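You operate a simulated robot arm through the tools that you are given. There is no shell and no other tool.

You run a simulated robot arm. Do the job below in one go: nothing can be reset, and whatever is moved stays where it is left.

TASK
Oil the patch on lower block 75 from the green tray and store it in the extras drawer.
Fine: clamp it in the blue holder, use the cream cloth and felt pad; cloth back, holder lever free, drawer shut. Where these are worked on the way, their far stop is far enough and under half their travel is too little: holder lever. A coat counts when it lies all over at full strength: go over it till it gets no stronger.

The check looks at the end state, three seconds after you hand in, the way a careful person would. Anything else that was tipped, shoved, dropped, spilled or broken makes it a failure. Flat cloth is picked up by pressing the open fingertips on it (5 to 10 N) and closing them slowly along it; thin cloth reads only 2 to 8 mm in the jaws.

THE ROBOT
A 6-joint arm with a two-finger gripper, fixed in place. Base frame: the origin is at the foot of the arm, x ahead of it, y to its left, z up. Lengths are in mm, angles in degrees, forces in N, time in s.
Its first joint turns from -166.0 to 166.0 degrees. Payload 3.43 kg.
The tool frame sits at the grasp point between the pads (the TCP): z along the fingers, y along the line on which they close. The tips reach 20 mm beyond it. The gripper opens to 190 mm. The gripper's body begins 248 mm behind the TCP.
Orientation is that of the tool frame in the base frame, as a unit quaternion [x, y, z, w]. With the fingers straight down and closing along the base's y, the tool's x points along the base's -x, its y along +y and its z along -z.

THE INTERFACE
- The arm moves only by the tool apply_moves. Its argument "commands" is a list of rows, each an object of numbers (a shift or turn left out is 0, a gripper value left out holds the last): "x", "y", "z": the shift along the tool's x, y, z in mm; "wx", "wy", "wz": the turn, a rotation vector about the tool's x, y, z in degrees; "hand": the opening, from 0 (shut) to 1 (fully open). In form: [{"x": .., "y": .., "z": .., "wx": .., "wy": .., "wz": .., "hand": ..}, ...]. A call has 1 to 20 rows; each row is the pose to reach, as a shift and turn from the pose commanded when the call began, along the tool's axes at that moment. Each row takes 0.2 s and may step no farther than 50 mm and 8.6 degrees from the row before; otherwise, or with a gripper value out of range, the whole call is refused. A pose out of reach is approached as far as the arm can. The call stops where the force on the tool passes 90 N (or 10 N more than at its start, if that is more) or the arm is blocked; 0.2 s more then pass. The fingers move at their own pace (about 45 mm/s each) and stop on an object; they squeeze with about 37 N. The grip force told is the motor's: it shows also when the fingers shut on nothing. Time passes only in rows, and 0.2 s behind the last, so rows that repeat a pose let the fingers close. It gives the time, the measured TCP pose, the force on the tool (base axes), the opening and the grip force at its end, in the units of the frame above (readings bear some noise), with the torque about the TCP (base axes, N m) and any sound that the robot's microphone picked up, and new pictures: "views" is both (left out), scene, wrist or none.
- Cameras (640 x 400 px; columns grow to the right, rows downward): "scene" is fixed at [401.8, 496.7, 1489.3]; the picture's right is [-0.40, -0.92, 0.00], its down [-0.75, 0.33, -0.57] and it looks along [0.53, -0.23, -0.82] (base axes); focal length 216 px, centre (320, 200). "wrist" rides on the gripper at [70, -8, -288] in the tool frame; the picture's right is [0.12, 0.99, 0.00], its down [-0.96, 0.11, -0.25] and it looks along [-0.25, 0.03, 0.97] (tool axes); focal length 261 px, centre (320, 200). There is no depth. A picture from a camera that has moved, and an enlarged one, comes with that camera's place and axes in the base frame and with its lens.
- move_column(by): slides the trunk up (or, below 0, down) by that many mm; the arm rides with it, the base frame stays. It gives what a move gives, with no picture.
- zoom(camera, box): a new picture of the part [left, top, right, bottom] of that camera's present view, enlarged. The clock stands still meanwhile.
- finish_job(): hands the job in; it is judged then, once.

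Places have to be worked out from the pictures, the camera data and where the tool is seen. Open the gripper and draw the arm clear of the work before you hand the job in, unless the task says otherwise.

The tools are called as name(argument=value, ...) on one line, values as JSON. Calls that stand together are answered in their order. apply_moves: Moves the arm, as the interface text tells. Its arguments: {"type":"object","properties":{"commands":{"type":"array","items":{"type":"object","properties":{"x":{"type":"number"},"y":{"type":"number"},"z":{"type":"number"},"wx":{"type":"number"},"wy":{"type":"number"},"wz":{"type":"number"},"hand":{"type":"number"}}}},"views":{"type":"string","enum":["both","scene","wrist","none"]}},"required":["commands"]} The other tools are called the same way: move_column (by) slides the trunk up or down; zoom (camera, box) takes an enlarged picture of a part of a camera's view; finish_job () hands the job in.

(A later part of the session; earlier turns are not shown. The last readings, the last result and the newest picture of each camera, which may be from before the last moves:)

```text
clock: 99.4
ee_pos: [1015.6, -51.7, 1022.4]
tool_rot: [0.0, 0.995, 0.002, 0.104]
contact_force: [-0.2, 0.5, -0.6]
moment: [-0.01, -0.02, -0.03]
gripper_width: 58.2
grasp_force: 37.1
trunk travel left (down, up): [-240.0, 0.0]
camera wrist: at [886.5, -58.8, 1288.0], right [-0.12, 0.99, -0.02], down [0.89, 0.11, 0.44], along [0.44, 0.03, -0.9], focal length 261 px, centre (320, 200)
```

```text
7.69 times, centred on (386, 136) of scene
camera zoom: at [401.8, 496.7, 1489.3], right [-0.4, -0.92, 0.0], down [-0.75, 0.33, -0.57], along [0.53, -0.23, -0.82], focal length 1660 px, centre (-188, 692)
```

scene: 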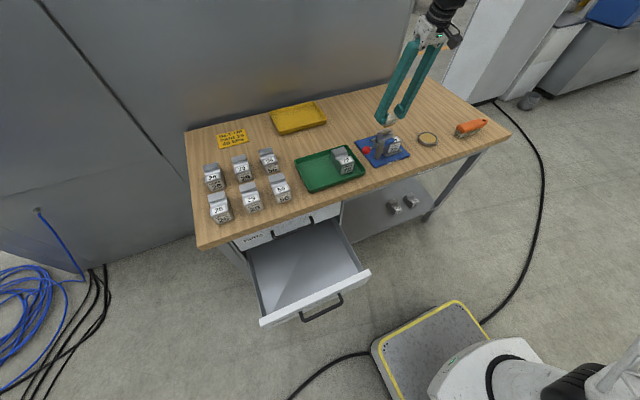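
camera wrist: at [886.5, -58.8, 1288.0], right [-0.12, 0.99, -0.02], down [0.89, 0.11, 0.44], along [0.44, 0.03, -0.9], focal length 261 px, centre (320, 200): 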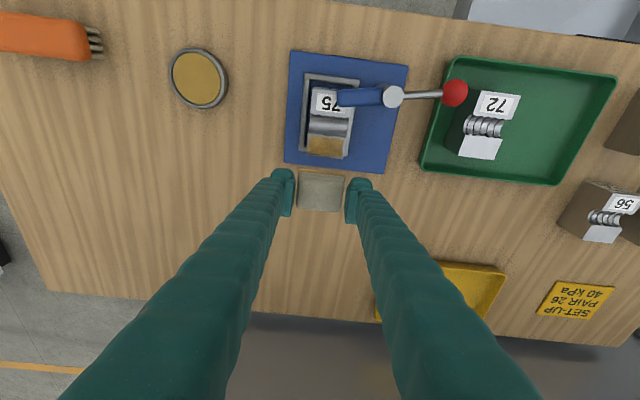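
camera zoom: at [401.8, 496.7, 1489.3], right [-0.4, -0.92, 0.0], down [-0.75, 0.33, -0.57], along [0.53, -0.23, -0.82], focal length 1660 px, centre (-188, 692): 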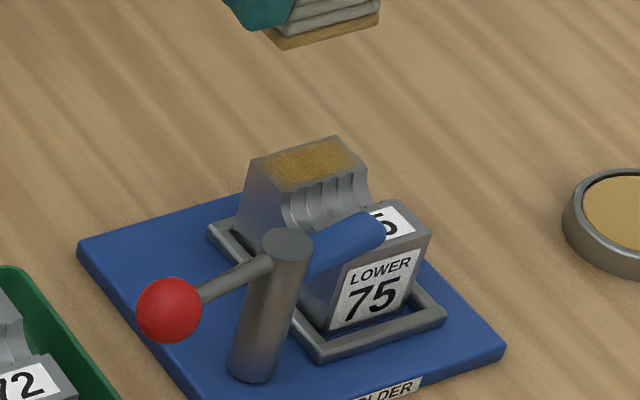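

zoom(camera="scene", box=[385, 95, 420, 120])

zoom(camera="scene", box=[378, 122, 404, 142])

```text
16.00 times, centred on (402, 108) of scene
camera zoom: at [401.8, 496.7, 1489.3], right [-0.4, -0.92, 0.0], down [-0.75, 0.33, -0.57], along [0.53, -0.23, -0.82], focal length 3452 px, centre (-1000, 1680)
```

zoom: 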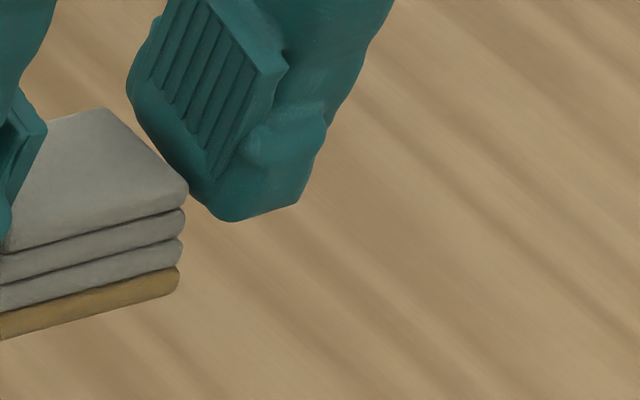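

```text
16.00 times, centred on (391, 132) of scene
camera zoom: at [401.8, 496.7, 1489.3], right [-0.4, -0.92, 0.0], down [-0.75, 0.33, -0.57], along [0.53, -0.23, -0.82], focal length 3452 px, centre (-816, 1288)
```

zoom: 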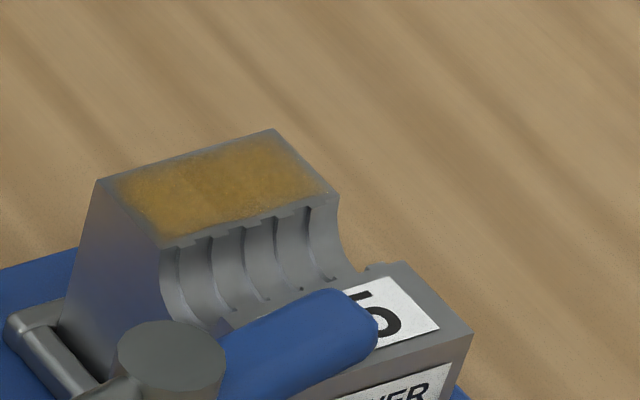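

The cloth still looks loaded and the coat is nearly unchanged between passes. To be sure, I'll recharge the cloth once on the felt and make a confirming pass.

apply_moves(commands=[{"x": 18, "y": -33, "z": 0, "hand": 0.2}, {"x": 37, "y": -66, "z": 5, "hand": 0.2}, {"x": 55, "y": -99, "z": 10, "hand": 0.2}, {"x": 73, "y": -133, "z": 20, "hand": 0.2}, {"x": 92, "y": -166, "z": 30, "hand": 0.2}, {"x": 109.7, "y": -199, "z": 40, "hand": 0.2}, {"x": 109.7, "y": -199, "z": 40, "hand": 0.2}], views="wrist")

zoom(camera="wrist", box=[250, 110, 400, 260])

```text
clock: 101.0
ee_pos: [916.4, -249.9, 960.3]
tool_rot: [-0.001, 0.995, 0.002, 0.104]
contact_force: [0.2, -1.0, 0.4]
moment: [0.02, 0.02, -0.01]
gripper_width: 58.4
grasp_force: 37.1
trunk travel left (down, up): [-240.0, 0.0]
camera wrist: at [786.6, -257.3, 1226.4], right [-0.12, 0.99, -0.02], down [0.89, 0.11, 0.44], along [0.44, 0.03, -0.9], focal length 261 px, centre (320, 200)
```

wrist: 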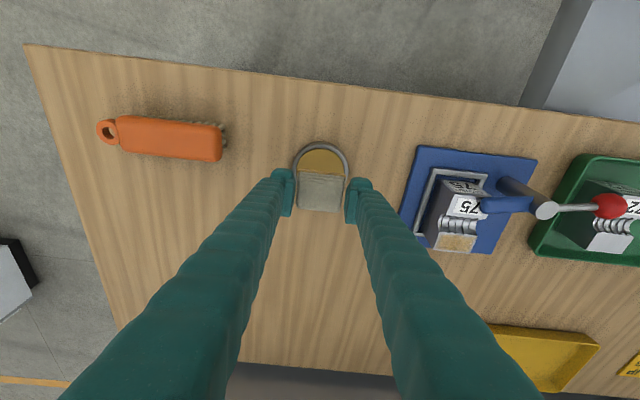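

```text
2.67 times, centred on (325, 185) of wrist
camera zoom: at [786.6, -257.3, 1226.4], right [-0.12, 0.99, -0.02], down [0.89, 0.11, 0.44], along [0.44, 0.03, -0.9], focal length 695 px, centre (307, 240)
```

zoom: 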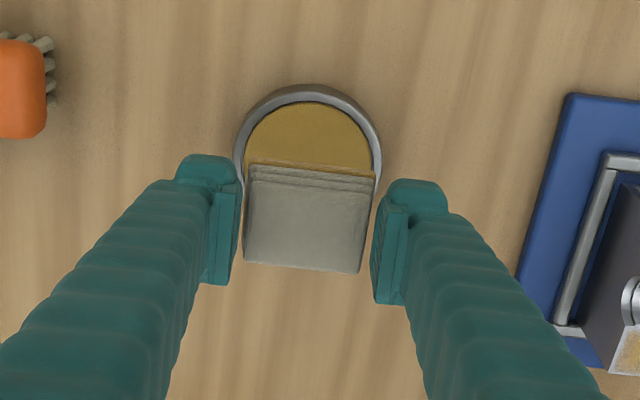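

apply_moves(commands=[{"x": 3.5, "z": 17, "hand": 0.2}, {"x": 7, "z": 34, "hand": 0.2}, {"x": 10, "z": 47, "hand": 0.2}, {"x": 10, "z": 47, "hand": 0.2}], views="none")

apply_moves(commands=[{"x": 0.5, "z": 2.4, "hand": 0.2}, {"x": 0.5, "z": 2.4, "hand": 0.2}], views="none")

apply_moves(commands=[{"x": 0.4, "z": 1.8, "hand": 0.2}, {"x": 0.4, "z": 1.8, "hand": 0.2}], views="none")

```text
clock: 102.0
ee_pos: [914.9, -250.0, 911.4]
tool_rot: [0.0, 0.994, 0.002, 0.105]
contact_force: [-0.2, -0.1, -1.0]
moment: [-0.02, 0.02, -0.02]
gripper_width: 58.5
grasp_force: 37.6
trunk travel left (down, up): [-240.0, 0.0]
```

```text
clock: 102.6
ee_pos: [914.2, -250.1, 909.2]
tool_rot: [0.001, 0.995, 0.002, 0.104]
contact_force: [-0.6, -0.2, -0.3]
moment: [0.04, -0.03, -0.02]
gripper_width: 58.4
grasp_force: 36.9
trunk travel left (down, up): [-240.0, 0.0]
```

```text
clock: 103.2
ee_pos: [914.5, -249.1, 907.1]
tool_rot: [0.001, 0.995, 0.001, 0.104]
contact_force: [-0.2, 0.2, 0.0]
moment: [-0.01, 0.03, -0.05]
gripper_width: 58.2
grasp_force: 37.1
trunk travel left (down, up): [-240.0, 0.0]
```

apply_moves(commands=[{"x": 0.2, "z": 1.2, "hand": 0.2}, {"x": 0.2, "z": 1.2, "hand": 0.2}], views="none")

apply_moves(commands=[{"x": 0.2, "z": 1, "hand": 0.2}, {"x": 0.2, "z": 1, "hand": 0.2}], views="none")

```text
clock: 103.8
ee_pos: [915.4, -248.5, 907.4]
tool_rot: [-0.001, 0.995, 0.002, 0.104]
contact_force: [-0.7, 0.0, -0.2]
moment: [-0.02, 0.0, -0.02]
gripper_width: 58.3
grasp_force: 37.2
trunk travel left (down, up): [-240.0, 0.0]
```

```text
clock: 104.4
ee_pos: [915.3, -249.1, 905.9]
tool_rot: [0.0, 0.995, 0.002, 0.104]
contact_force: [-0.9, 0.0, -0.5]
moment: [0.0, -0.04, -0.03]
gripper_width: 58.7
grasp_force: 37.3
trunk travel left (down, up): [-240.0, 0.0]
```

apply_moves(commands=[{"x": 0.2, "z": 0.8, "hand": 0.2}, {"x": 0.2, "z": 0.8, "hand": 0.2}], views="none")

zoom(camera="scene", box=[405, 110, 455, 152])

```text
clock: 105.0
ee_pos: [915.2, -248.4, 905.2]
tool_rot: [-0.001, 0.995, 0.001, 0.104]
contact_force: [-0.5, 0.0, 0.6]
moment: [-0.04, 0.02, 0.04]
gripper_width: 58.3
grasp_force: 37.1
trunk travel left (down, up): [-240.0, 0.0]
```

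```text
9.52 times, centred on (430, 131) of scene
camera zoom: at [401.8, 496.7, 1489.3], right [-0.4, -0.92, 0.0], down [-0.75, 0.33, -0.57], along [0.53, -0.23, -0.82], focal length 2055 px, centre (-728, 857)
```

zoom: 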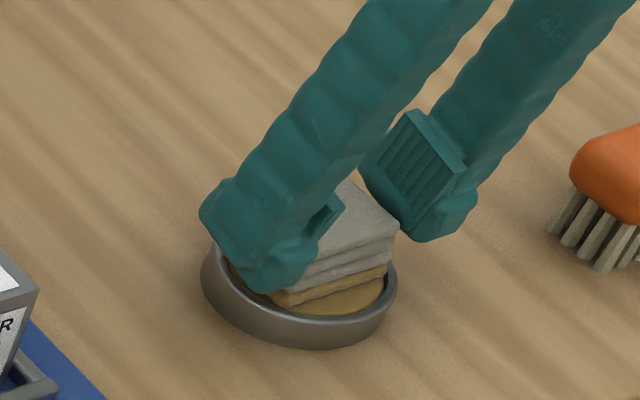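

The fingertips are getting close to the tin's rim, so I'll press only a fraction more.

apply_moves(commands=[{"x": 0.1, "z": 0.6, "hand": 0.2}, {"x": 0.1, "z": 0.6, "hand": 0.2}, {"x": 0.1, "z": 0.6, "hand": 0.2}], views="none")

zoom(camera="scene", box=[412, 120, 446, 148])

```text
clock: 105.8
ee_pos: [915.5, -247.2, 904.5]
tool_rot: [0.0, 0.995, 0.002, 0.104]
contact_force: [1.1, 0.5, 6.3]
moment: [-0.01, 0.12, 0.01]
gripper_width: 58.2
grasp_force: 37.5
trunk travel left (down, up): [-240.0, 0.0]
```

```text
14.29 times, centred on (429, 134) of scene
camera zoom: at [401.8, 496.7, 1489.3], right [-0.4, -0.92, 0.0], down [-0.75, 0.33, -0.57], along [0.53, -0.23, -0.82], focal length 3082 px, centre (-1237, 1143)
```

zoom: 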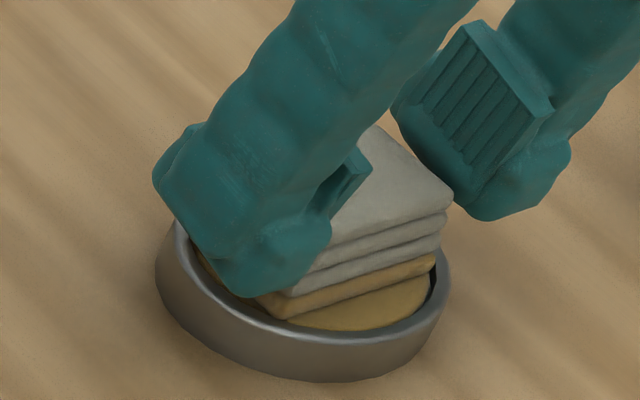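

Contact at ~6 N. Holding briefly and lifting straight up.

apply_moves(commands=[{"x": 0, "z": 0, "hand": 0.2}, {"x": 0, "z": 0, "hand": 0.2}, {"x": 0, "z": 0, "hand": 0.2}, {"x": 0, "z": 0, "hand": 0.2}, {"x": -2, "z": -10, "hand": 0.2}, {"x": -8, "z": -38, "hand": 0.2}, {"x": -16, "z": -77, "hand": 0.2}], views="both")

zoom(camera="scene", box=[405, 95, 455, 150])

```text
clock: 107.4
ee_pos: [915.7, -249.1, 982.2]
tool_rot: [0.0, 0.995, 0.002, 0.104]
contact_force: [-0.1, -0.4, -1.0]
moment: [0.0, 0.05, 0.05]
gripper_width: 58.2
grasp_force: 36.4
trunk travel left (down, up): [-240.0, 0.0]
camera wrist: at [787.6, -257.1, 1247.8], right [-0.12, 0.99, -0.02], down [0.89, 0.11, 0.44], along [0.44, 0.03, -0.9], focal length 261 px, centre (320, 200)
```

scene: 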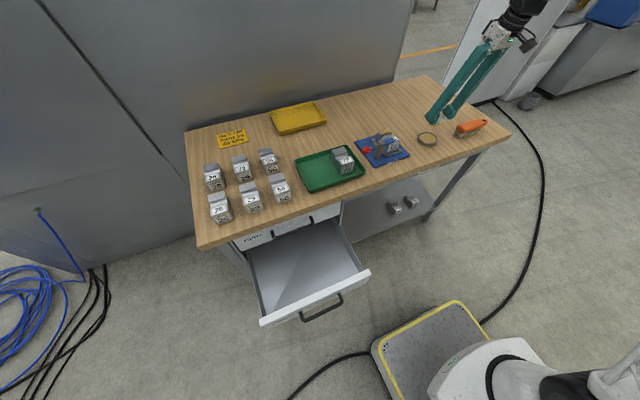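
wrist: 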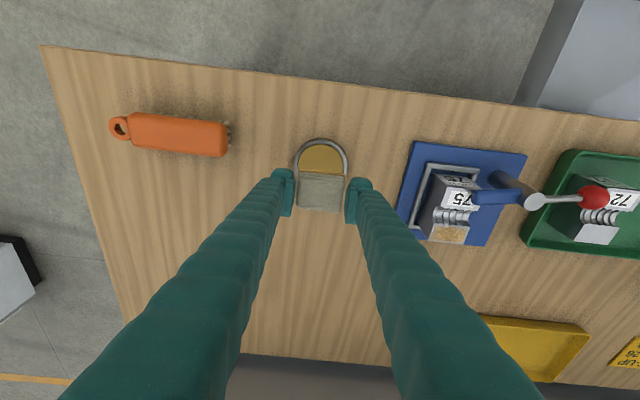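

```text
7.27 times, centred on (430, 122) of scene
camera zoom: at [401.8, 496.7, 1489.3], right [-0.4, -0.92, 0.0], down [-0.75, 0.33, -0.57], along [0.53, -0.23, -0.82], focal length 1569 px, centre (-480, 764)
```

zoom: 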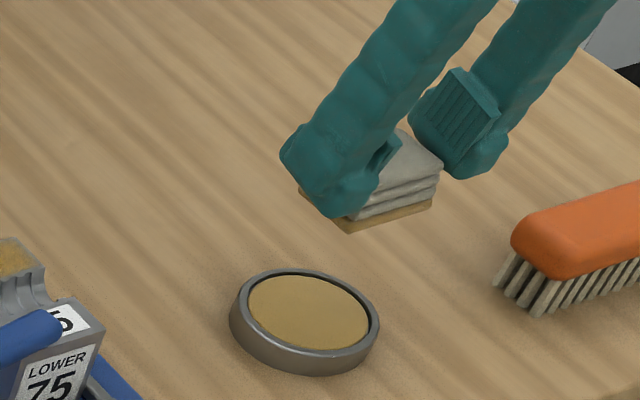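

Recharged; the tin hasn't moved. Back over the patch for the confirming pass.

apply_moves(commands=[{"x": -12, "y": 35, "z": -14, "hand": 0.2}, {"x": -23, "y": 70, "z": -12, "hand": 0.2}, {"x": -34, "y": 105, "z": -10, "hand": 0.2}, {"x": -46, "y": 140, "z": -8, "hand": 0.2}, {"x": -57, "y": 172, "z": -6, "hand": 0.2}, {"x": -68.3, "y": 199.6, "z": -3.9, "hand": 0.2}, {"x": -64.5, "y": 199.6, "z": 14, "hand": 0.2}, {"x": -61, "y": 199.6, "z": 31, "hand": 0.2}, {"x": -61, "y": 199.6, "z": 31, "hand": 0.2}], views="none")

apply_moves(commands=[{"x": 0.6, "z": 2.9, "hand": 0.2}, {"x": 0.6, "z": 2.9, "hand": 0.2}], views="none")

apply_moves(commands=[{"x": 0.4, "z": 1.8, "hand": 0.2}, {"x": 0.4, "z": 1.8, "hand": 0.2}], views="none")

```text
clock: 109.4
ee_pos: [981.7, -47.6, 964.9]
tool_rot: [0.0, 0.995, 0.002, 0.103]
contact_force: [0.9, -0.7, -0.3]
moment: [0.02, 0.04, 0.02]
gripper_width: 58.4
grasp_force: 37.2
trunk travel left (down, up): [-240.0, 0.0]
```

```text
clock: 110.0
ee_pos: [982.3, -48.2, 964.1]
tool_rot: [0.0, 0.995, 0.002, 0.103]
contact_force: [0.6, 0.5, -0.3]
moment: [0.0, 0.01, 0.02]
gripper_width: 58.4
grasp_force: 37.0
trunk travel left (down, up): [-240.0, 0.0]
```

```text
clock: 110.6
ee_pos: [982.5, -49.0, 960.6]
tool_rot: [-0.001, 0.995, 0.001, 0.103]
contact_force: [0.1, 0.3, -1.3]
moment: [0.02, 0.02, 0.03]
gripper_width: 58.5
grasp_force: 36.9
trunk travel left (down, up): [-240.0, 0.0]
```

apply_moves(commands=[{"x": 0.4, "z": 1.8, "hand": 0.2}, {"x": 0.4, "z": 1.8, "hand": 0.2}], views="none")

apply_moves(commands=[{"x": 0.2, "z": 1, "hand": 0.2}, {"x": 0.2, "z": 1, "hand": 0.2}], views="none")

```text
clock: 111.2
ee_pos: [982.3, -49.4, 959.7]
tool_rot: [0.0, 0.995, 0.002, 0.104]
contact_force: [0.0, 1.1, 0.7]
moment: [0.0, -0.02, -0.01]
gripper_width: 58.4
grasp_force: 36.8
trunk travel left (down, up): [-240.0, 0.0]
```

```text
clock: 111.8
ee_pos: [982.2, -48.2, 958.4]
tool_rot: [0.0, 0.995, 0.002, 0.103]
contact_force: [-0.6, 0.3, -0.3]
moment: [0.0, 0.01, -0.02]
gripper_width: 58.3
grasp_force: 37.2
trunk travel left (down, up): [-240.0, 0.0]
```

apply_moves(commands=[{"x": 0.2, "z": 1, "hand": 0.2}, {"x": 0.2, "z": 1, "hand": 0.2}], views="none")

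apply_moves(commands=[{"x": 0.2, "z": 0.8, "hand": 0.2}, {"x": 0.2, "z": 0.8, "hand": 0.2}], views="none")

```text
clock: 112.4
ee_pos: [982.6, -49.0, 957.0]
tool_rot: [-0.001, 0.995, 0.002, 0.103]
contact_force: [0.1, -0.2, -0.4]
moment: [0.0, 0.0, 0.04]
gripper_width: 58.2
grasp_force: 37.4
trunk travel left (down, up): [-240.0, 0.0]
```

```text
clock: 113.0
ee_pos: [981.4, -48.8, 956.3]
tool_rot: [-0.001, 0.995, 0.001, 0.104]
contact_force: [-0.3, -0.1, 0.2]
moment: [-0.01, 0.0, 0.02]
gripper_width: 58.3
grasp_force: 36.9
trunk travel left (down, up): [-240.0, 0.0]
```

apply_moves(commands=[{"x": 0.2, "z": 0.8, "hand": 0.2}, {"x": 0.2, "z": 0.8, "hand": 0.2}], views="none")

apply_moves(commands=[{"x": 0.1, "z": 0.6, "hand": 0.2}, {"x": 0.1, "z": 0.6, "hand": 0.2}], views="none")

```text
clock: 113.6
ee_pos: [982.2, -49.2, 956.7]
tool_rot: [0.0, 0.994, 0.002, 0.105]
contact_force: [0.1, -0.1, 5.5]
moment: [-0.02, 0.12, 0.0]
gripper_width: 58.3
grasp_force: 36.3
trunk travel left (down, up): [-240.0, 0.0]
```

```text
clock: 114.2
ee_pos: [982.3, -49.7, 956.2]
tool_rot: [-0.001, 0.995, 0.002, 0.104]
contact_force: [1.8, -0.6, 14.0]
moment: [-0.06, 0.04, 0.01]
gripper_width: 58.3
grasp_force: 37.4
trunk travel left (down, up): [-240.0, 0.0]
```

At 14 N; making the confirming raster.

apply_moves(commands=[{"x": 0, "y": -6, "z": 0, "hand": 0.2}, {"x": 0, "y": -12, "z": 0, "hand": 0.2}, {"x": 0, "y": -6, "z": 0, "hand": 0.2}, {"x": 0, "y": 0, "z": 0, "hand": 0.2}, {"x": 0, "y": 6, "z": 0, "hand": 0.2}, {"x": 0, "y": 12, "z": 0, "hand": 0.2}, {"x": -4.9, "y": 12, "z": 1.05, "hand": 0.2}, {"x": -4.9, "y": 6, "z": 1.05, "hand": 0.2}, {"x": -4.9, "y": 0, "z": 1.05, "hand": 0.2}, {"x": -4.9, "y": -6, "z": 1.05, "hand": 0.2}, {"x": -4.9, "y": -12, "z": 1.05, "hand": 0.2}, {"x": 0, "y": -12, "z": 0, "hand": 0.2}, {"x": 4.9, "y": -12, "z": -1.05, "hand": 0.2}, {"x": 4.9, "y": -6, "z": -1.05, "hand": 0.2}, {"x": 4.9, "y": 0, "z": -1.05, "hand": 0.2}, {"x": 4.9, "y": 6, "z": -1.05, "hand": 0.2}, {"x": 4.9, "y": 12, "z": -1.05, "hand": 0.2}, {"x": 0, "y": 12, "z": 0, "hand": 0.2}, {"x": 0, "y": 6, "z": 0, "hand": 0.2}, {"x": 0, "y": 0, "z": 0, "hand": 0.2}], views="none")

apply_moves(commands=[{"x": -2.1, "z": -9.8, "hand": 0.2}, {"x": -20, "z": -35, "hand": 0.2}, {"x": -46, "z": -59.2, "hand": 0.2}, {"x": -46, "z": -59.2, "hand": 0.2}], views="wrist")

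zoom(camera="wrist", box=[300, 126, 346, 160])

zoom(camera="scene", box=[378, 122, 404, 142])

```text
clock: 118.4
ee_pos: [981.8, -49.0, 957.4]
tool_rot: [0.0, 0.995, 0.001, 0.105]
contact_force: [0.4, 1.1, 10.4]
moment: [0.04, 0.12, -0.01]
gripper_width: 58.3
grasp_force: 37.3
trunk travel left (down, up): [-240.0, 0.0]
```

```text
clock: 119.4
ee_pos: [1015.3, -50.2, 1022.8]
tool_rot: [0.0, 0.995, 0.002, 0.104]
contact_force: [0.8, -0.2, -0.4]
moment: [0.01, -0.02, -0.02]
gripper_width: 58.1
grasp_force: 36.8
trunk travel left (down, up): [-240.0, 0.0]
camera wrist: at [885.9, -58.0, 1288.3], right [-0.12, 0.99, -0.02], down [0.89, 0.11, 0.44], along [0.44, 0.03, -0.9], focal length 261 px, centre (320, 200)
```

wrist: 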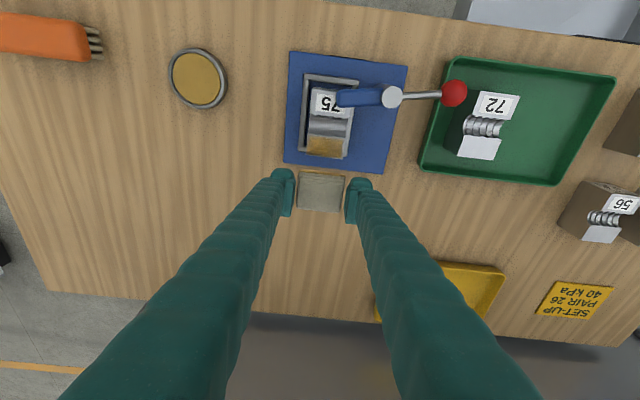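

```text
11.76 times, centred on (323, 143) of wrist
camera zoom: at [885.9, -58.0, 1288.3], right [-0.12, 0.99, -0.02], down [0.89, 0.11, 0.44], along [0.44, 0.03, -0.9], focal length 3066 px, centre (285, 871)
```

zoom: 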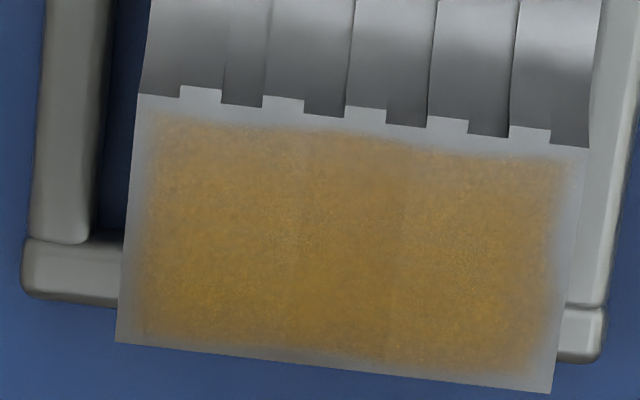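

```text
16.00 times, centred on (391, 132) of scene
camera zoom: at [401.8, 496.7, 1489.3], right [-0.4, -0.92, 0.0], down [-0.75, 0.33, -0.57], along [0.53, -0.23, -0.82], focal length 3452 px, centre (-816, 1288)
```

zoom: 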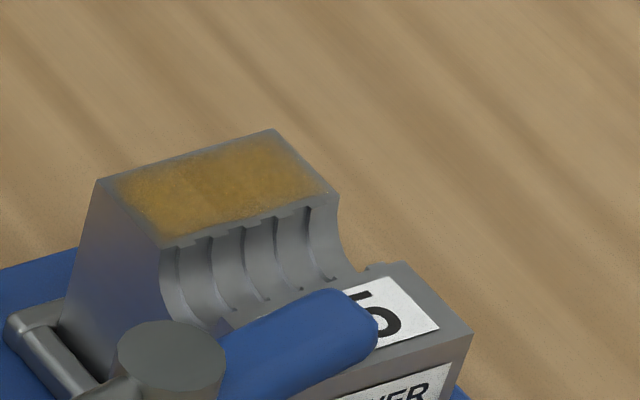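

The coat looks identical to the previous pass, so it's saturated over the whole patch. Now I'll return the cloth; first checking how it sits in the jaws.

zoom(camera="wrist", box=[250, 140, 400, 240])

```text
4.00 times, centred on (325, 190) of wrist
camera zoom: at [885.9, -58.0, 1288.3], right [-0.12, 0.99, -0.02], down [0.89, 0.11, 0.44], along [0.44, 0.03, -0.9], focal length 1043 px, centre (300, 240)
```

zoom: 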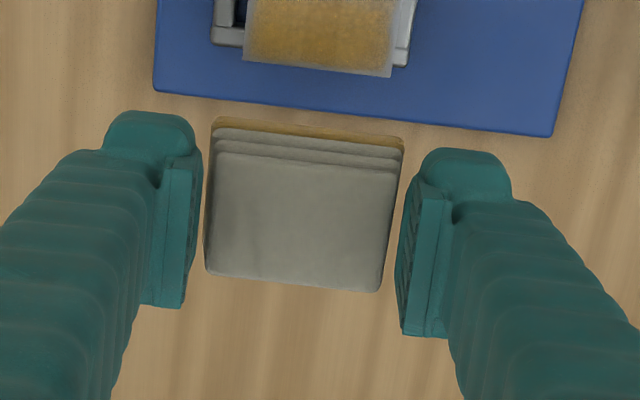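

The cloth has shifted only ~2 mm in the jaws. Carrying it back over its original spot.

apply_moves(commands=[{"x": -3, "y": -42, "z": 2, "hand": 0.2}, {"x": -6, "y": -85, "z": 5, "hand": 0.2}, {"x": -9, "y": -127, "z": 9, "hand": 0.2}, {"x": -12, "y": -170, "z": 13, "hand": 0.2}, {"x": -15, "y": -212, "z": 17, "hand": 0.2}, {"x": -18, "y": -255, "z": 21, "hand": 0.2}, {"x": -21, "y": -297, "z": 25, "hand": 0.2}, {"x": -24, "y": -339.6, "z": 27.6, "hand": 0.2}, {"x": -24, "y": -339.6, "z": 27.6, "hand": 0.2}], views="both")

```text
clock: 121.4
ee_pos: [1047.0, -388.3, 998.5]
tool_rot: [0.0, 0.995, 0.001, 0.105]
contact_force: [0.3, -0.4, -0.1]
moment: [0.07, 0.03, 0.03]
gripper_width: 58.5
grasp_force: 36.8
trunk travel left (down, up): [-240.0, 0.0]
camera wrist: at [918.6, -396.9, 1265.1], right [-0.12, 0.99, -0.02], down [0.89, 0.11, 0.44], along [0.44, 0.03, -0.9], focal length 261 px, centre (320, 200)
```

scene: 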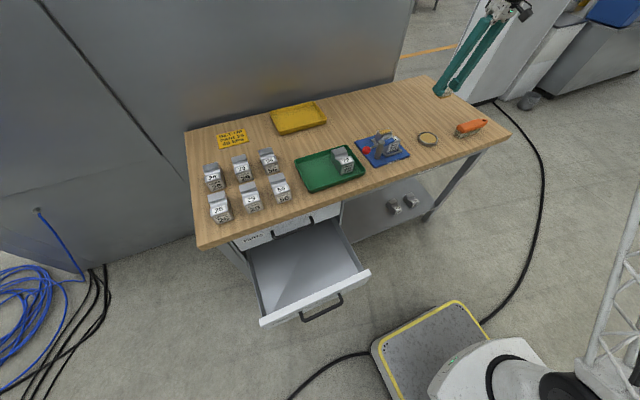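
wrist: 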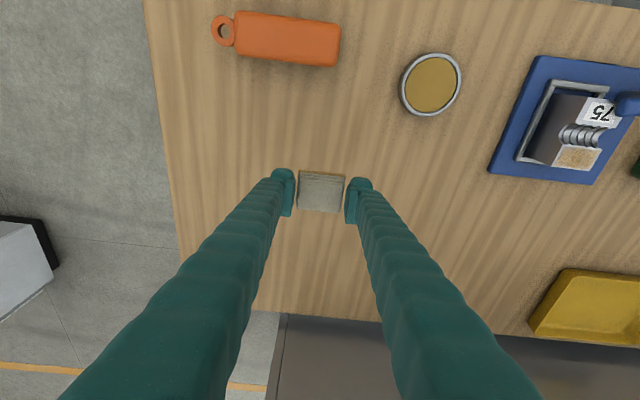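

apply_moves(commands=[{"x": 8, "y": -1, "z": 32, "hand": 0.2}, {"x": 16, "y": -1.8, "z": 64, "hand": 0.2}, {"x": 23.1, "y": -1.8, "z": 95.3, "hand": 0.2}, {"x": 23.1, "y": -1.8, "z": 95.3, "hand": 0.2}], views="wrist")

zoom(camera="scene", box=[415, 95, 455, 125])

```text
clock: 122.4
ee_pos: [1042.2, -392.3, 900.4]
tool_rot: [0.0, 0.995, 0.002, 0.104]
contact_force: [-0.7, -0.4, -0.9]
moment: [0.01, 0.02, 0.0]
gripper_width: 58.3
grasp_force: 37.3
trunk travel left (down, up): [-240.0, 0.0]
camera wrist: at [913.6, -401.2, 1166.8], right [-0.12, 0.99, -0.02], down [0.89, 0.11, 0.44], along [0.44, 0.03, -0.9], focal length 261 px, centre (320, 200)
```

wrist: 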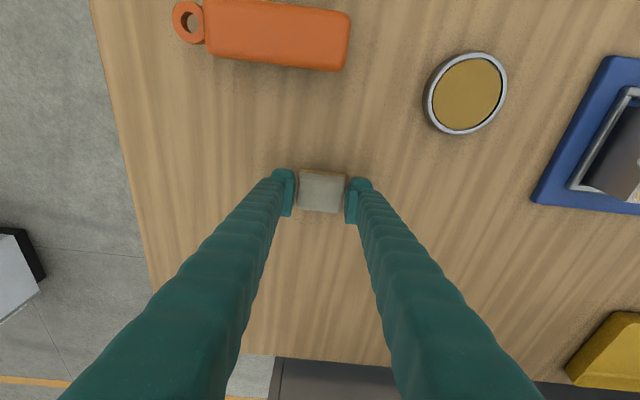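

```text
13.33 times, centred on (435, 110) of scene
camera zoom: at [401.8, 496.7, 1489.3], right [-0.4, -0.92, 0.0], down [-0.75, 0.33, -0.57], along [0.53, -0.23, -0.82], focal length 2876 px, centre (-1213, 1400)
```

zoom: 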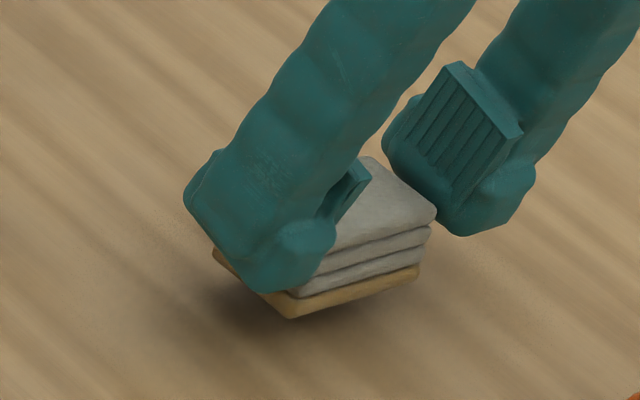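

apply_moves(commands=[{"x": 0, "y": 2, "z": 3.5, "hand": 0.2}, {"x": 0, "y": 2, "z": 7.2, "hand": 0.2}, {"x": 0, "y": 2, "z": 7.2, "hand": 0.2}], views="none")

apply_moves(commands=[{"x": 0.3, "z": 1.5, "hand": 0.2}, {"x": 0.3, "z": 1.5, "hand": 0.2}], views="none")

apply_moves(commands=[{"x": 0.2, "z": 1, "hand": 0.2}, {"x": 0.2, "z": 1, "hand": 0.2}], views="none")

```text
clock: 123.2
ee_pos: [1042.5, -389.0, 894.0]
tool_rot: [0.0, 0.995, 0.001, 0.104]
contact_force: [0.0, 0.3, -0.1]
moment: [-0.02, 0.05, -0.01]
gripper_width: 58.3
grasp_force: 36.4
trunk travel left (down, up): [-240.0, 0.0]
```

```text
clock: 123.8
ee_pos: [1042.6, -388.8, 891.7]
tool_rot: [0.0, 0.995, 0.001, 0.104]
contact_force: [0.6, -0.5, -0.7]
moment: [0.0, 0.01, 0.0]
gripper_width: 58.3
grasp_force: 37.2
trunk travel left (down, up): [-240.0, 0.0]
```

```text
clock: 124.4
ee_pos: [1041.7, -388.1, 891.4]
tool_rot: [-0.001, 0.995, 0.002, 0.104]
contact_force: [-0.2, 0.4, -0.1]
moment: [-0.03, 0.02, -0.02]
gripper_width: 58.4
grasp_force: 36.9
trunk travel left (down, up): [-240.0, 0.0]
```

apply_moves(commands=[{"x": -1.8, "y": -1, "z": 1.4, "hand": 0.2}, {"x": -1.8, "y": -1, "z": 1.4, "hand": 0.2}], views="none")

apply_moves(commands=[{"x": 0.2, "z": 0.8, "hand": 0.2}, {"x": 0.2, "z": 0.8, "hand": 0.2}], views="none")

zoom(camera="scene", box=[415, 95, 455, 125])

```text
clock: 125.0
ee_pos: [1044.8, -389.6, 890.0]
tool_rot: [0.001, 0.995, 0.002, 0.103]
contact_force: [0.7, 0.1, -0.9]
moment: [0.0, 0.01, -0.01]
gripper_width: 58.3
grasp_force: 36.7
trunk travel left (down, up): [-240.0, 0.0]
```

```text
clock: 125.6
ee_pos: [1045.3, -390.1, 889.6]
tool_rot: [0.001, 0.995, 0.002, 0.103]
contact_force: [0.4, -0.3, -0.4]
moment: [-0.01, -0.02, -0.03]
gripper_width: 58.5
grasp_force: 36.7
trunk travel left (down, up): [-240.0, 0.0]
```

```text
13.33 times, centred on (435, 110) of scene
camera zoom: at [401.8, 496.7, 1489.3], right [-0.4, -0.92, 0.0], down [-0.75, 0.33, -0.57], along [0.53, -0.23, -0.82], focal length 2876 px, centre (-1213, 1400)
```

zoom: 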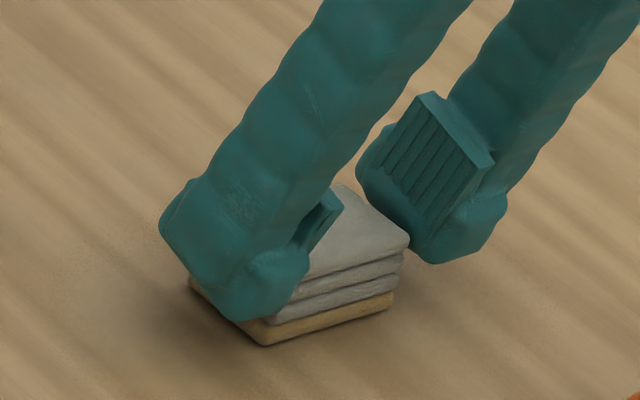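

Position matches the original picture. Lowering the last bit to touch the table.

apply_moves(commands=[{"x": 0.15, "z": 0.7, "hand": 0.2}, {"x": 0.15, "z": 0.7, "hand": 0.2}], views="none")

apply_moves(commands=[{"x": 0.15, "z": 0.7, "hand": 0.2}, {"x": 0.15, "z": 0.7, "hand": 0.2}], views="none")

```text
clock: 126.2
ee_pos: [1044.8, -388.5, 887.9]
tool_rot: [-0.001, 0.995, 0.002, 0.104]
contact_force: [0.5, 0.6, -0.9]
moment: [0.02, 0.0, 0.0]
gripper_width: 58.3
grasp_force: 37.0
trunk travel left (down, up): [-240.0, 0.0]
```

```text
clock: 126.8
ee_pos: [1045.5, -389.2, 889.9]
tool_rot: [0.0, 0.995, 0.001, 0.105]
contact_force: [-0.3, 0.9, 4.3]
moment: [0.04, 0.14, -0.06]
gripper_width: 58.5
grasp_force: 37.2
trunk travel left (down, up): [-240.0, 0.0]
```

Contact at ~4 N. Opening the jaws and rising straight up.

apply_moves(commands=[{"hand": 0.32}, {"hand": 0.35}, {"hand": 0.4}, {"hand": 0.42}, {"hand": 0.42}], views="none")

apply_moves(commands=[{"x": -4.2, "z": -19.6, "hand": 0.42}, {"x": -12.5, "z": -58.7, "hand": 0.42}, {"x": -20.8, "z": -97.8, "hand": 0.42}], views="both")

zoom(camera="scene", box=[422, 104, 446, 124])

zoom(camera="wrist", box=[250, 110, 400, 230])

```text
clock: 128.0
ee_pos: [1044.9, -389.1, 887.8]
tool_rot: [0.0, 0.995, 0.002, 0.103]
contact_force: [-0.3, 0.3, 1.5]
moment: [-0.01, 0.01, 0.03]
gripper_width: 79.8
grasp_force: 0.0
trunk travel left (down, up): [-240.0, 0.0]
```

```text
clock: 128.8
ee_pos: [1044.8, -389.2, 986.8]
tool_rot: [0.0, 0.995, 0.002, 0.103]
contact_force: [0.1, -0.6, -0.9]
moment: [0.02, 0.03, 0.04]
gripper_width: 79.6
grasp_force: 0.1
trunk travel left (down, up): [-240.0, 0.0]
camera wrist: at [916.4, -397.1, 1252.4], right [-0.12, 0.99, -0.02], down [0.89, 0.11, 0.44], along [0.44, 0.03, -0.9], focal length 261 px, centre (320, 200)
```

scene: 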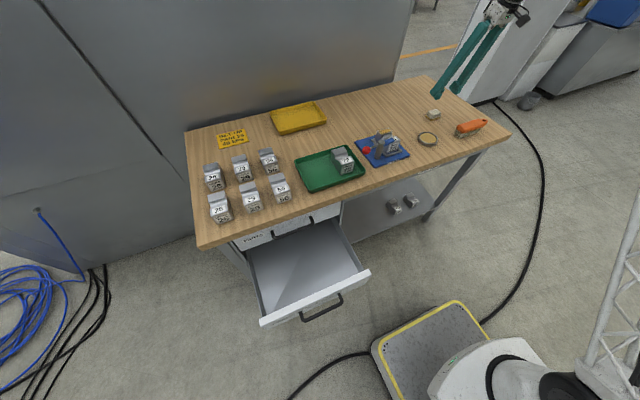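
wrist: 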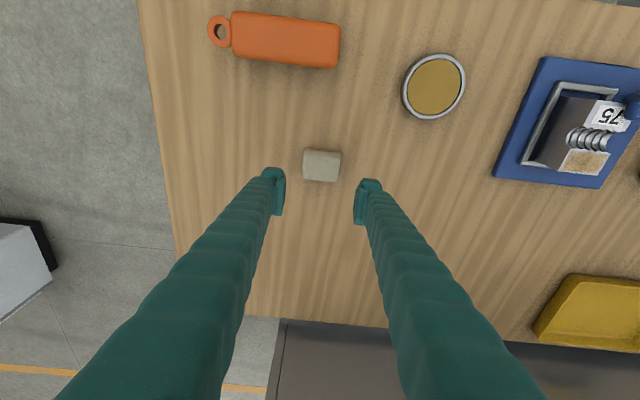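

```text
16.00 times, centred on (434, 114) of scene
camera zoom: at [401.8, 496.7, 1489.3], right [-0.4, -0.92, 0.0], down [-0.75, 0.33, -0.57], along [0.53, -0.23, -0.82], focal length 3452 px, centre (-1504, 1576)
```

zoom: 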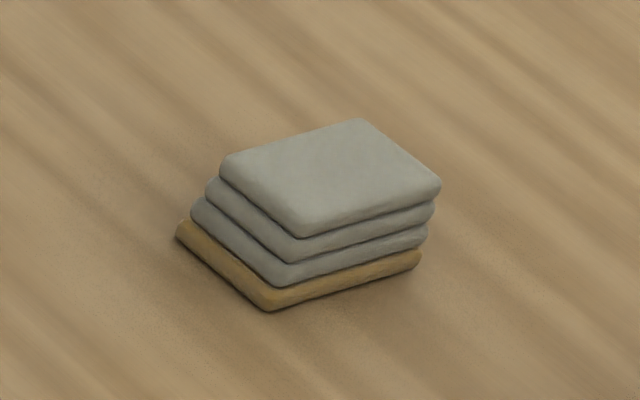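

```text
3.33 times, centred on (325, 170) of wrist
camera zoom: at [916.4, -397.1, 1252.4], right [-0.12, 0.99, -0.02], down [0.89, 0.11, 0.44], along [0.44, 0.03, -0.9], focal length 869 px, centre (303, 300)
```

zoom: 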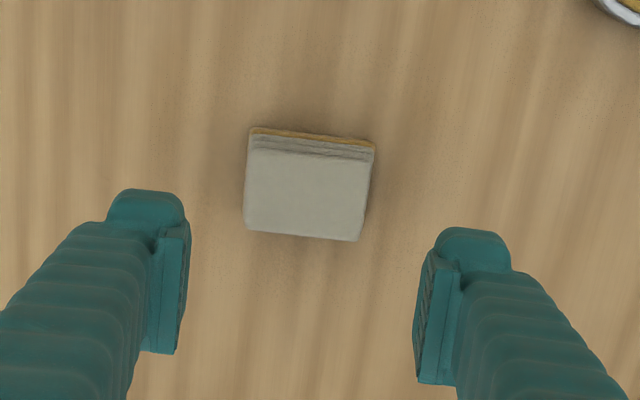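

The cloth is back exactly where it was. Next I'll free the lever: straighten the tool, close the jaws and move above the far (+x) side of the knob, at about (940, 100).

apply_moves(commands=[{"x": 2, "y": 40, "z": -20, "wy": 2, "hand": 0.42}, {"x": 12, "y": 85, "z": -28, "wy": 4, "hand": 0.3}, {"x": 22, "y": 130, "z": -32, "wy": 6, "hand": 0.2}, {"x": 32, "y": 175, "z": -36, "wy": 8, "hand": 0.1}, {"x": 42, "y": 220, "z": -38, "wy": 10, "hand": 0}, {"x": 52, "y": 265, "z": -40, "wy": 12, "hand": 0}, {"x": 62, "y": 310, "z": -42, "wy": 12, "hand": 0}, {"x": 72, "y": 355, "z": -44, "wy": 12, "hand": 0}, {"x": 82, "y": 400, "z": -45, "wy": 12, "hand": 0}, {"x": 90, "y": 445, "z": -46, "wy": 12, "hand": 0}, {"x": 97.5, "y": 489, "z": -46.3, "wy": 12, "hand": 0}, {"x": 97.5, "y": 489, "z": -46.3, "wy": 12, "hand": 0}], views="both")

zoom(camera="wrist", box=[200, 80, 440, 260])

zoom(camera="scene", box=[340, 100, 420, 165])

```text
clock: 131.4
ee_pos: [939.5, 101.3, 1016.3]
tool_rot: [-0.001, 1.0, 0.002, 0.0]
contact_force: [1.3, -0.3, 0.7]
moment: [-0.04, -0.03, 0.0]
gripper_width: 0.0
grasp_force: 33.8
trunk travel left (down, up): [-240.0, 0.0]
camera wrist: at [868.2, 93.2, 1303.1], right [-0.12, 0.99, 0.0], down [0.96, 0.11, 0.25], along [0.24, 0.03, -0.97], focal length 261 px, centre (320, 200)
```

scene: 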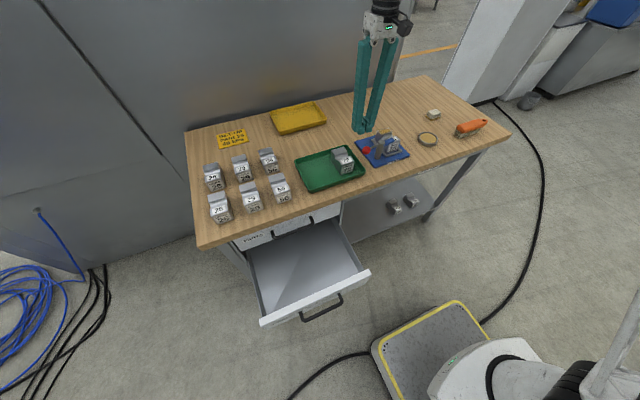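
wrist: 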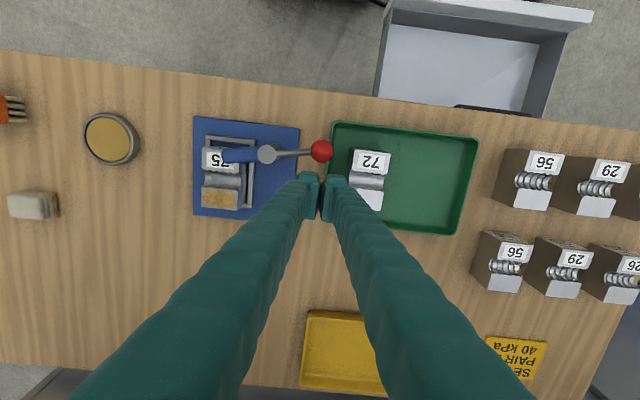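

```text
2.22 times, centred on (320, 170) of wrist
camera zoom: at [868.2, 93.2, 1303.1], right [-0.12, 0.99, 0.0], down [0.96, 0.11, 0.25], along [0.24, 0.03, -0.97], focal length 579 px, centre (320, 267)
```

zoom: 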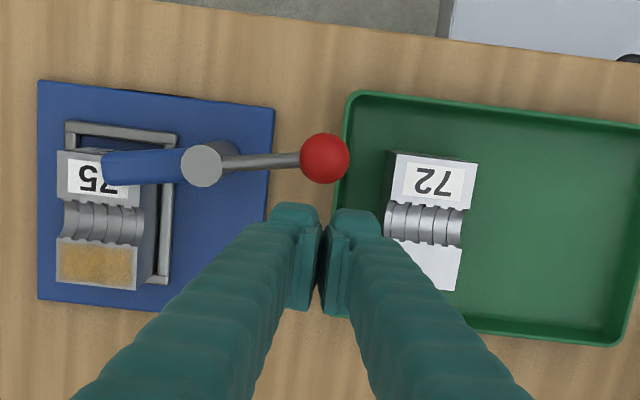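

```text
6.15 times, centred on (380, 132) of scene
camera zoom: at [401.8, 496.7, 1489.3], right [-0.4, -0.92, 0.0], down [-0.75, 0.33, -0.57], along [0.53, -0.23, -0.82], focal length 1328 px, centre (-49, 615)
```

zoom: 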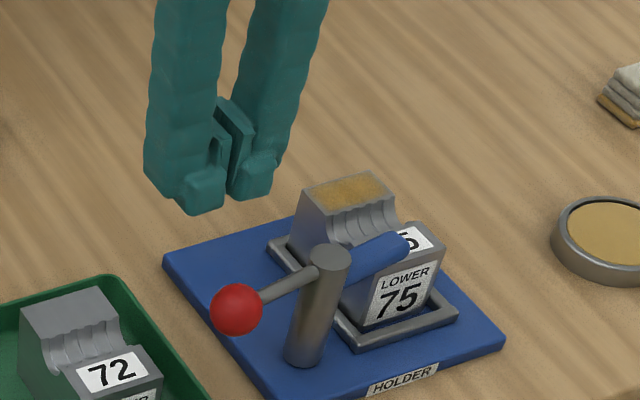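

The knob is at about (891, 99). Lowering the closed fingers on its +x side to TCP z≈945.

apply_moves(commands=[{"x": -3, "y": -3, "z": 25, "hand": 0}, {"x": -3, "y": -3, "z": 50, "hand": 0}, {"x": -3, "y": -3, "z": 71, "hand": 0}, {"x": -3, "y": -3, "z": 71, "hand": 0}], views="wrist")

zoom(camera="wrist", box=[200, 80, 440, 260])

zoom(camera="scene", box=[340, 110, 420, 165])

```text
clock: 132.4
ee_pos: [941.8, 97.2, 945.7]
tool_rot: [-0.001, 1.0, 0.001, 0.0]
contact_force: [-0.8, 0.1, 0.2]
moment: [0.0, 0.0, 0.0]
gripper_width: 0.2
grasp_force: 34.4
trunk travel left (down, up): [-240.0, 0.0]
camera wrist: at [871.8, 89.0, 1232.0], right [-0.12, 0.99, 0.0], down [0.96, 0.11, 0.25], along [0.24, 0.03, -0.97], focal length 261 px, centre (320, 200)
```

wrist: 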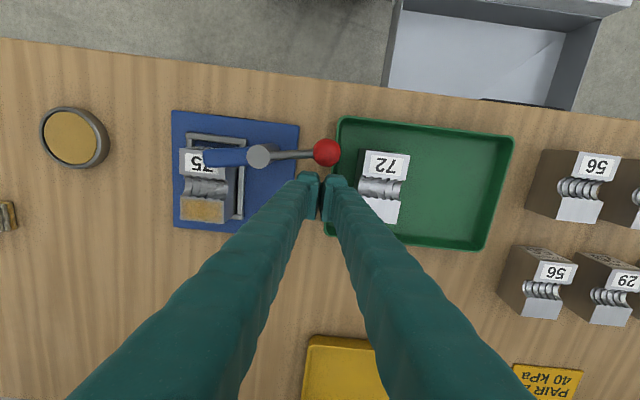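

```text
2.22 times, centred on (320, 170) of wrist
camera zoom: at [871.8, 89.0, 1232.0], right [-0.12, 0.99, 0.0], down [0.96, 0.11, 0.25], along [0.24, 0.03, -0.97], focal length 579 px, centre (320, 267)
```

zoom: 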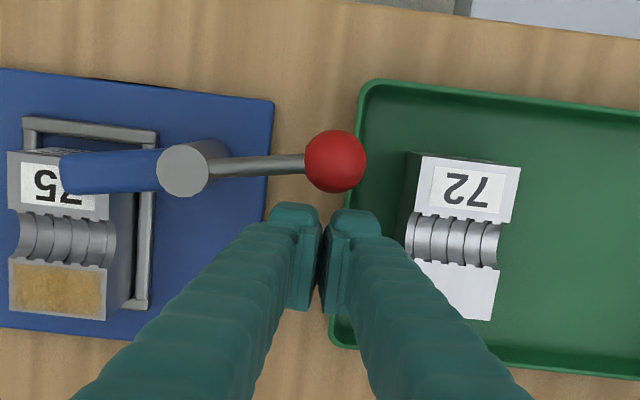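

```text
7.27 times, centred on (380, 138) of scene
camera zoom: at [401.8, 496.7, 1489.3], right [-0.4, -0.92, 0.0], down [-0.75, 0.33, -0.57], along [0.53, -0.23, -0.82], focal length 1569 px, centre (-116, 654)
```

zoom: 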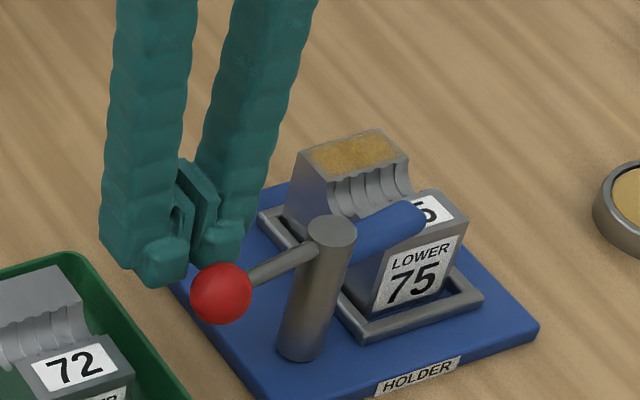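

Positioned behind the knob. Pushing in −x in small steps to release the lever.

apply_moves(commands=[{"x": 6, "hand": 0}, {"x": 12, "hand": 0}, {"x": 17, "hand": 0}, {"x": 22, "hand": 0}], views="none")

zoom(camera="wrist", box=[200, 80, 440, 260])

```text
clock: 133.4
ee_pos: [921.4, 96.7, 943.8]
tool_rot: [0.0, 1.0, 0.002, -0.001]
contact_force: [-0.4, -0.6, -0.1]
moment: [0.0, 0.01, 0.0]
gripper_width: 0.0
grasp_force: 34.4
trunk travel left (down, up): [-240.0, 0.0]
```

```text
2.22 times, centred on (320, 170) of wrist
camera zoom: at [850.4, 88.4, 1231.1], right [-0.12, 0.99, 0.0], down [0.96, 0.11, 0.25], along [0.24, 0.03, -0.97], focal length 579 px, centre (320, 267)
```

zoom: 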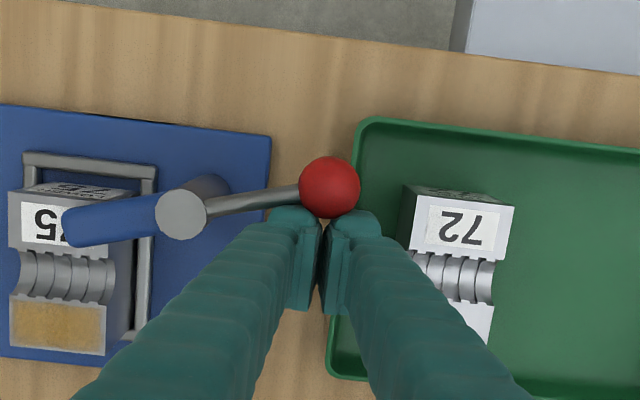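

apply_moves(commands=[{"x": 6, "hand": 0}, {"x": 12, "y": 1, "hand": 0}, {"x": 18, "y": 2, "hand": 0}, {"x": 24, "y": 3, "hand": 0}], views="none")

zoom(camera="wrist", box=[200, 80, 440, 260])

```text
clock: 134.4
ee_pos: [896.6, 100.1, 944.7]
tool_rot: [0.0, 1.0, 0.002, -0.001]
contact_force: [-0.6, 0.0, 0.2]
moment: [0.03, 0.06, 0.04]
gripper_width: 0.2
grasp_force: 34.8
trunk travel left (down, up): [-240.0, 0.0]
```

```text
2.22 times, centred on (320, 170) of wrist
camera zoom: at [825.5, 92.1, 1231.6], right [-0.12, 0.99, 0.0], down [0.96, 0.12, 0.25], along [0.24, 0.03, -0.97], focal length 579 px, centre (320, 267)
```

zoom: 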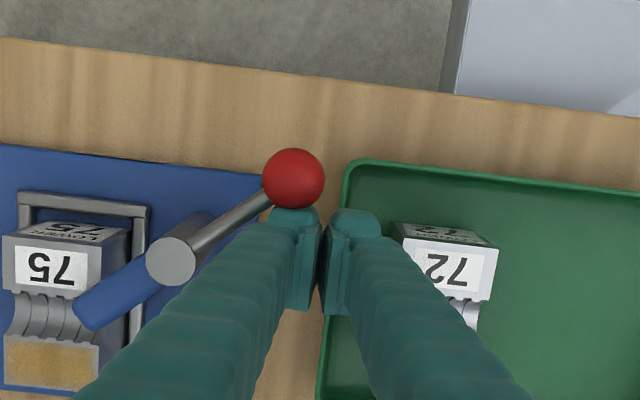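

Lever is at about half travel. Going around to the knob's +y side to push it the rest of the way back.

apply_moves(commands=[{"x": 0, "y": 18, "z": -10, "hand": 0}, {"x": 0, "y": 37, "z": -10, "hand": 0}, {"x": 23, "y": 37, "z": -10, "hand": 0}, {"x": 46, "y": 37, "z": -10, "hand": 0}, {"x": 46, "y": 37, "z": 0, "hand": 0}, {"x": 46, "y": 37, "z": 0, "hand": 0}], views="wrist")

zoom(camera="wrist", box=[160, 100, 400, 280])

zoom(camera="scene", box=[340, 110, 420, 165])

```text
clock: 135.8
ee_pos: [849.3, 135.6, 944.8]
tool_rot: [0.001, 1.0, 0.002, 0.0]
contact_force: [-0.1, 0.7, 0.3]
moment: [0.01, 0.0, -0.02]
gripper_width: 0.0
grasp_force: 34.0
trunk travel left (down, up): [-240.0, 0.0]
camera wrist: at [779.0, 128.0, 1231.8], right [-0.12, 0.99, 0.0], down [0.96, 0.11, 0.25], along [0.24, 0.03, -0.97], focal length 261 px, centre (320, 200)
```

wrist: 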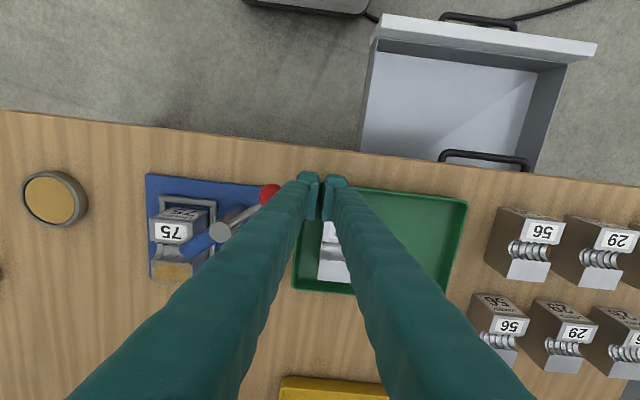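

```text
2.22 times, centred on (280, 190) of wrist
camera zoom: at [779.0, 128.0, 1231.8], right [-0.12, 0.99, 0.0], down [0.96, 0.11, 0.25], along [0.24, 0.03, -0.97], focal length 579 px, centre (409, 222)
```

zoom: 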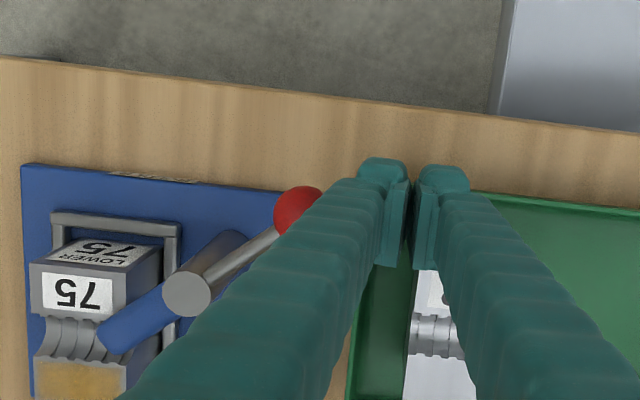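

```text
7.27 times, centred on (380, 138) of scene
camera zoom: at [401.8, 496.7, 1489.3], right [-0.4, -0.92, 0.0], down [-0.75, 0.33, -0.57], along [0.53, -0.23, -0.82], focal length 1569 px, centre (-116, 654)
```

zoom: 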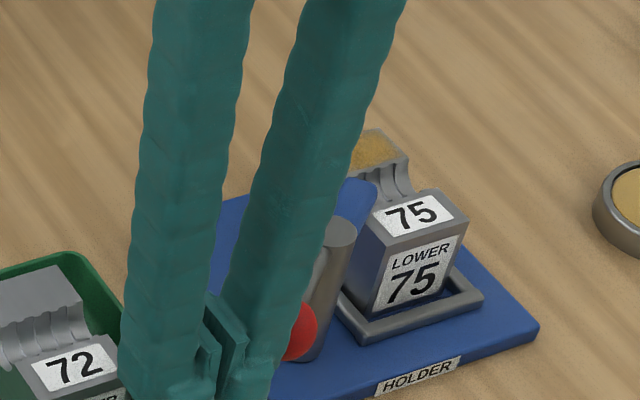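

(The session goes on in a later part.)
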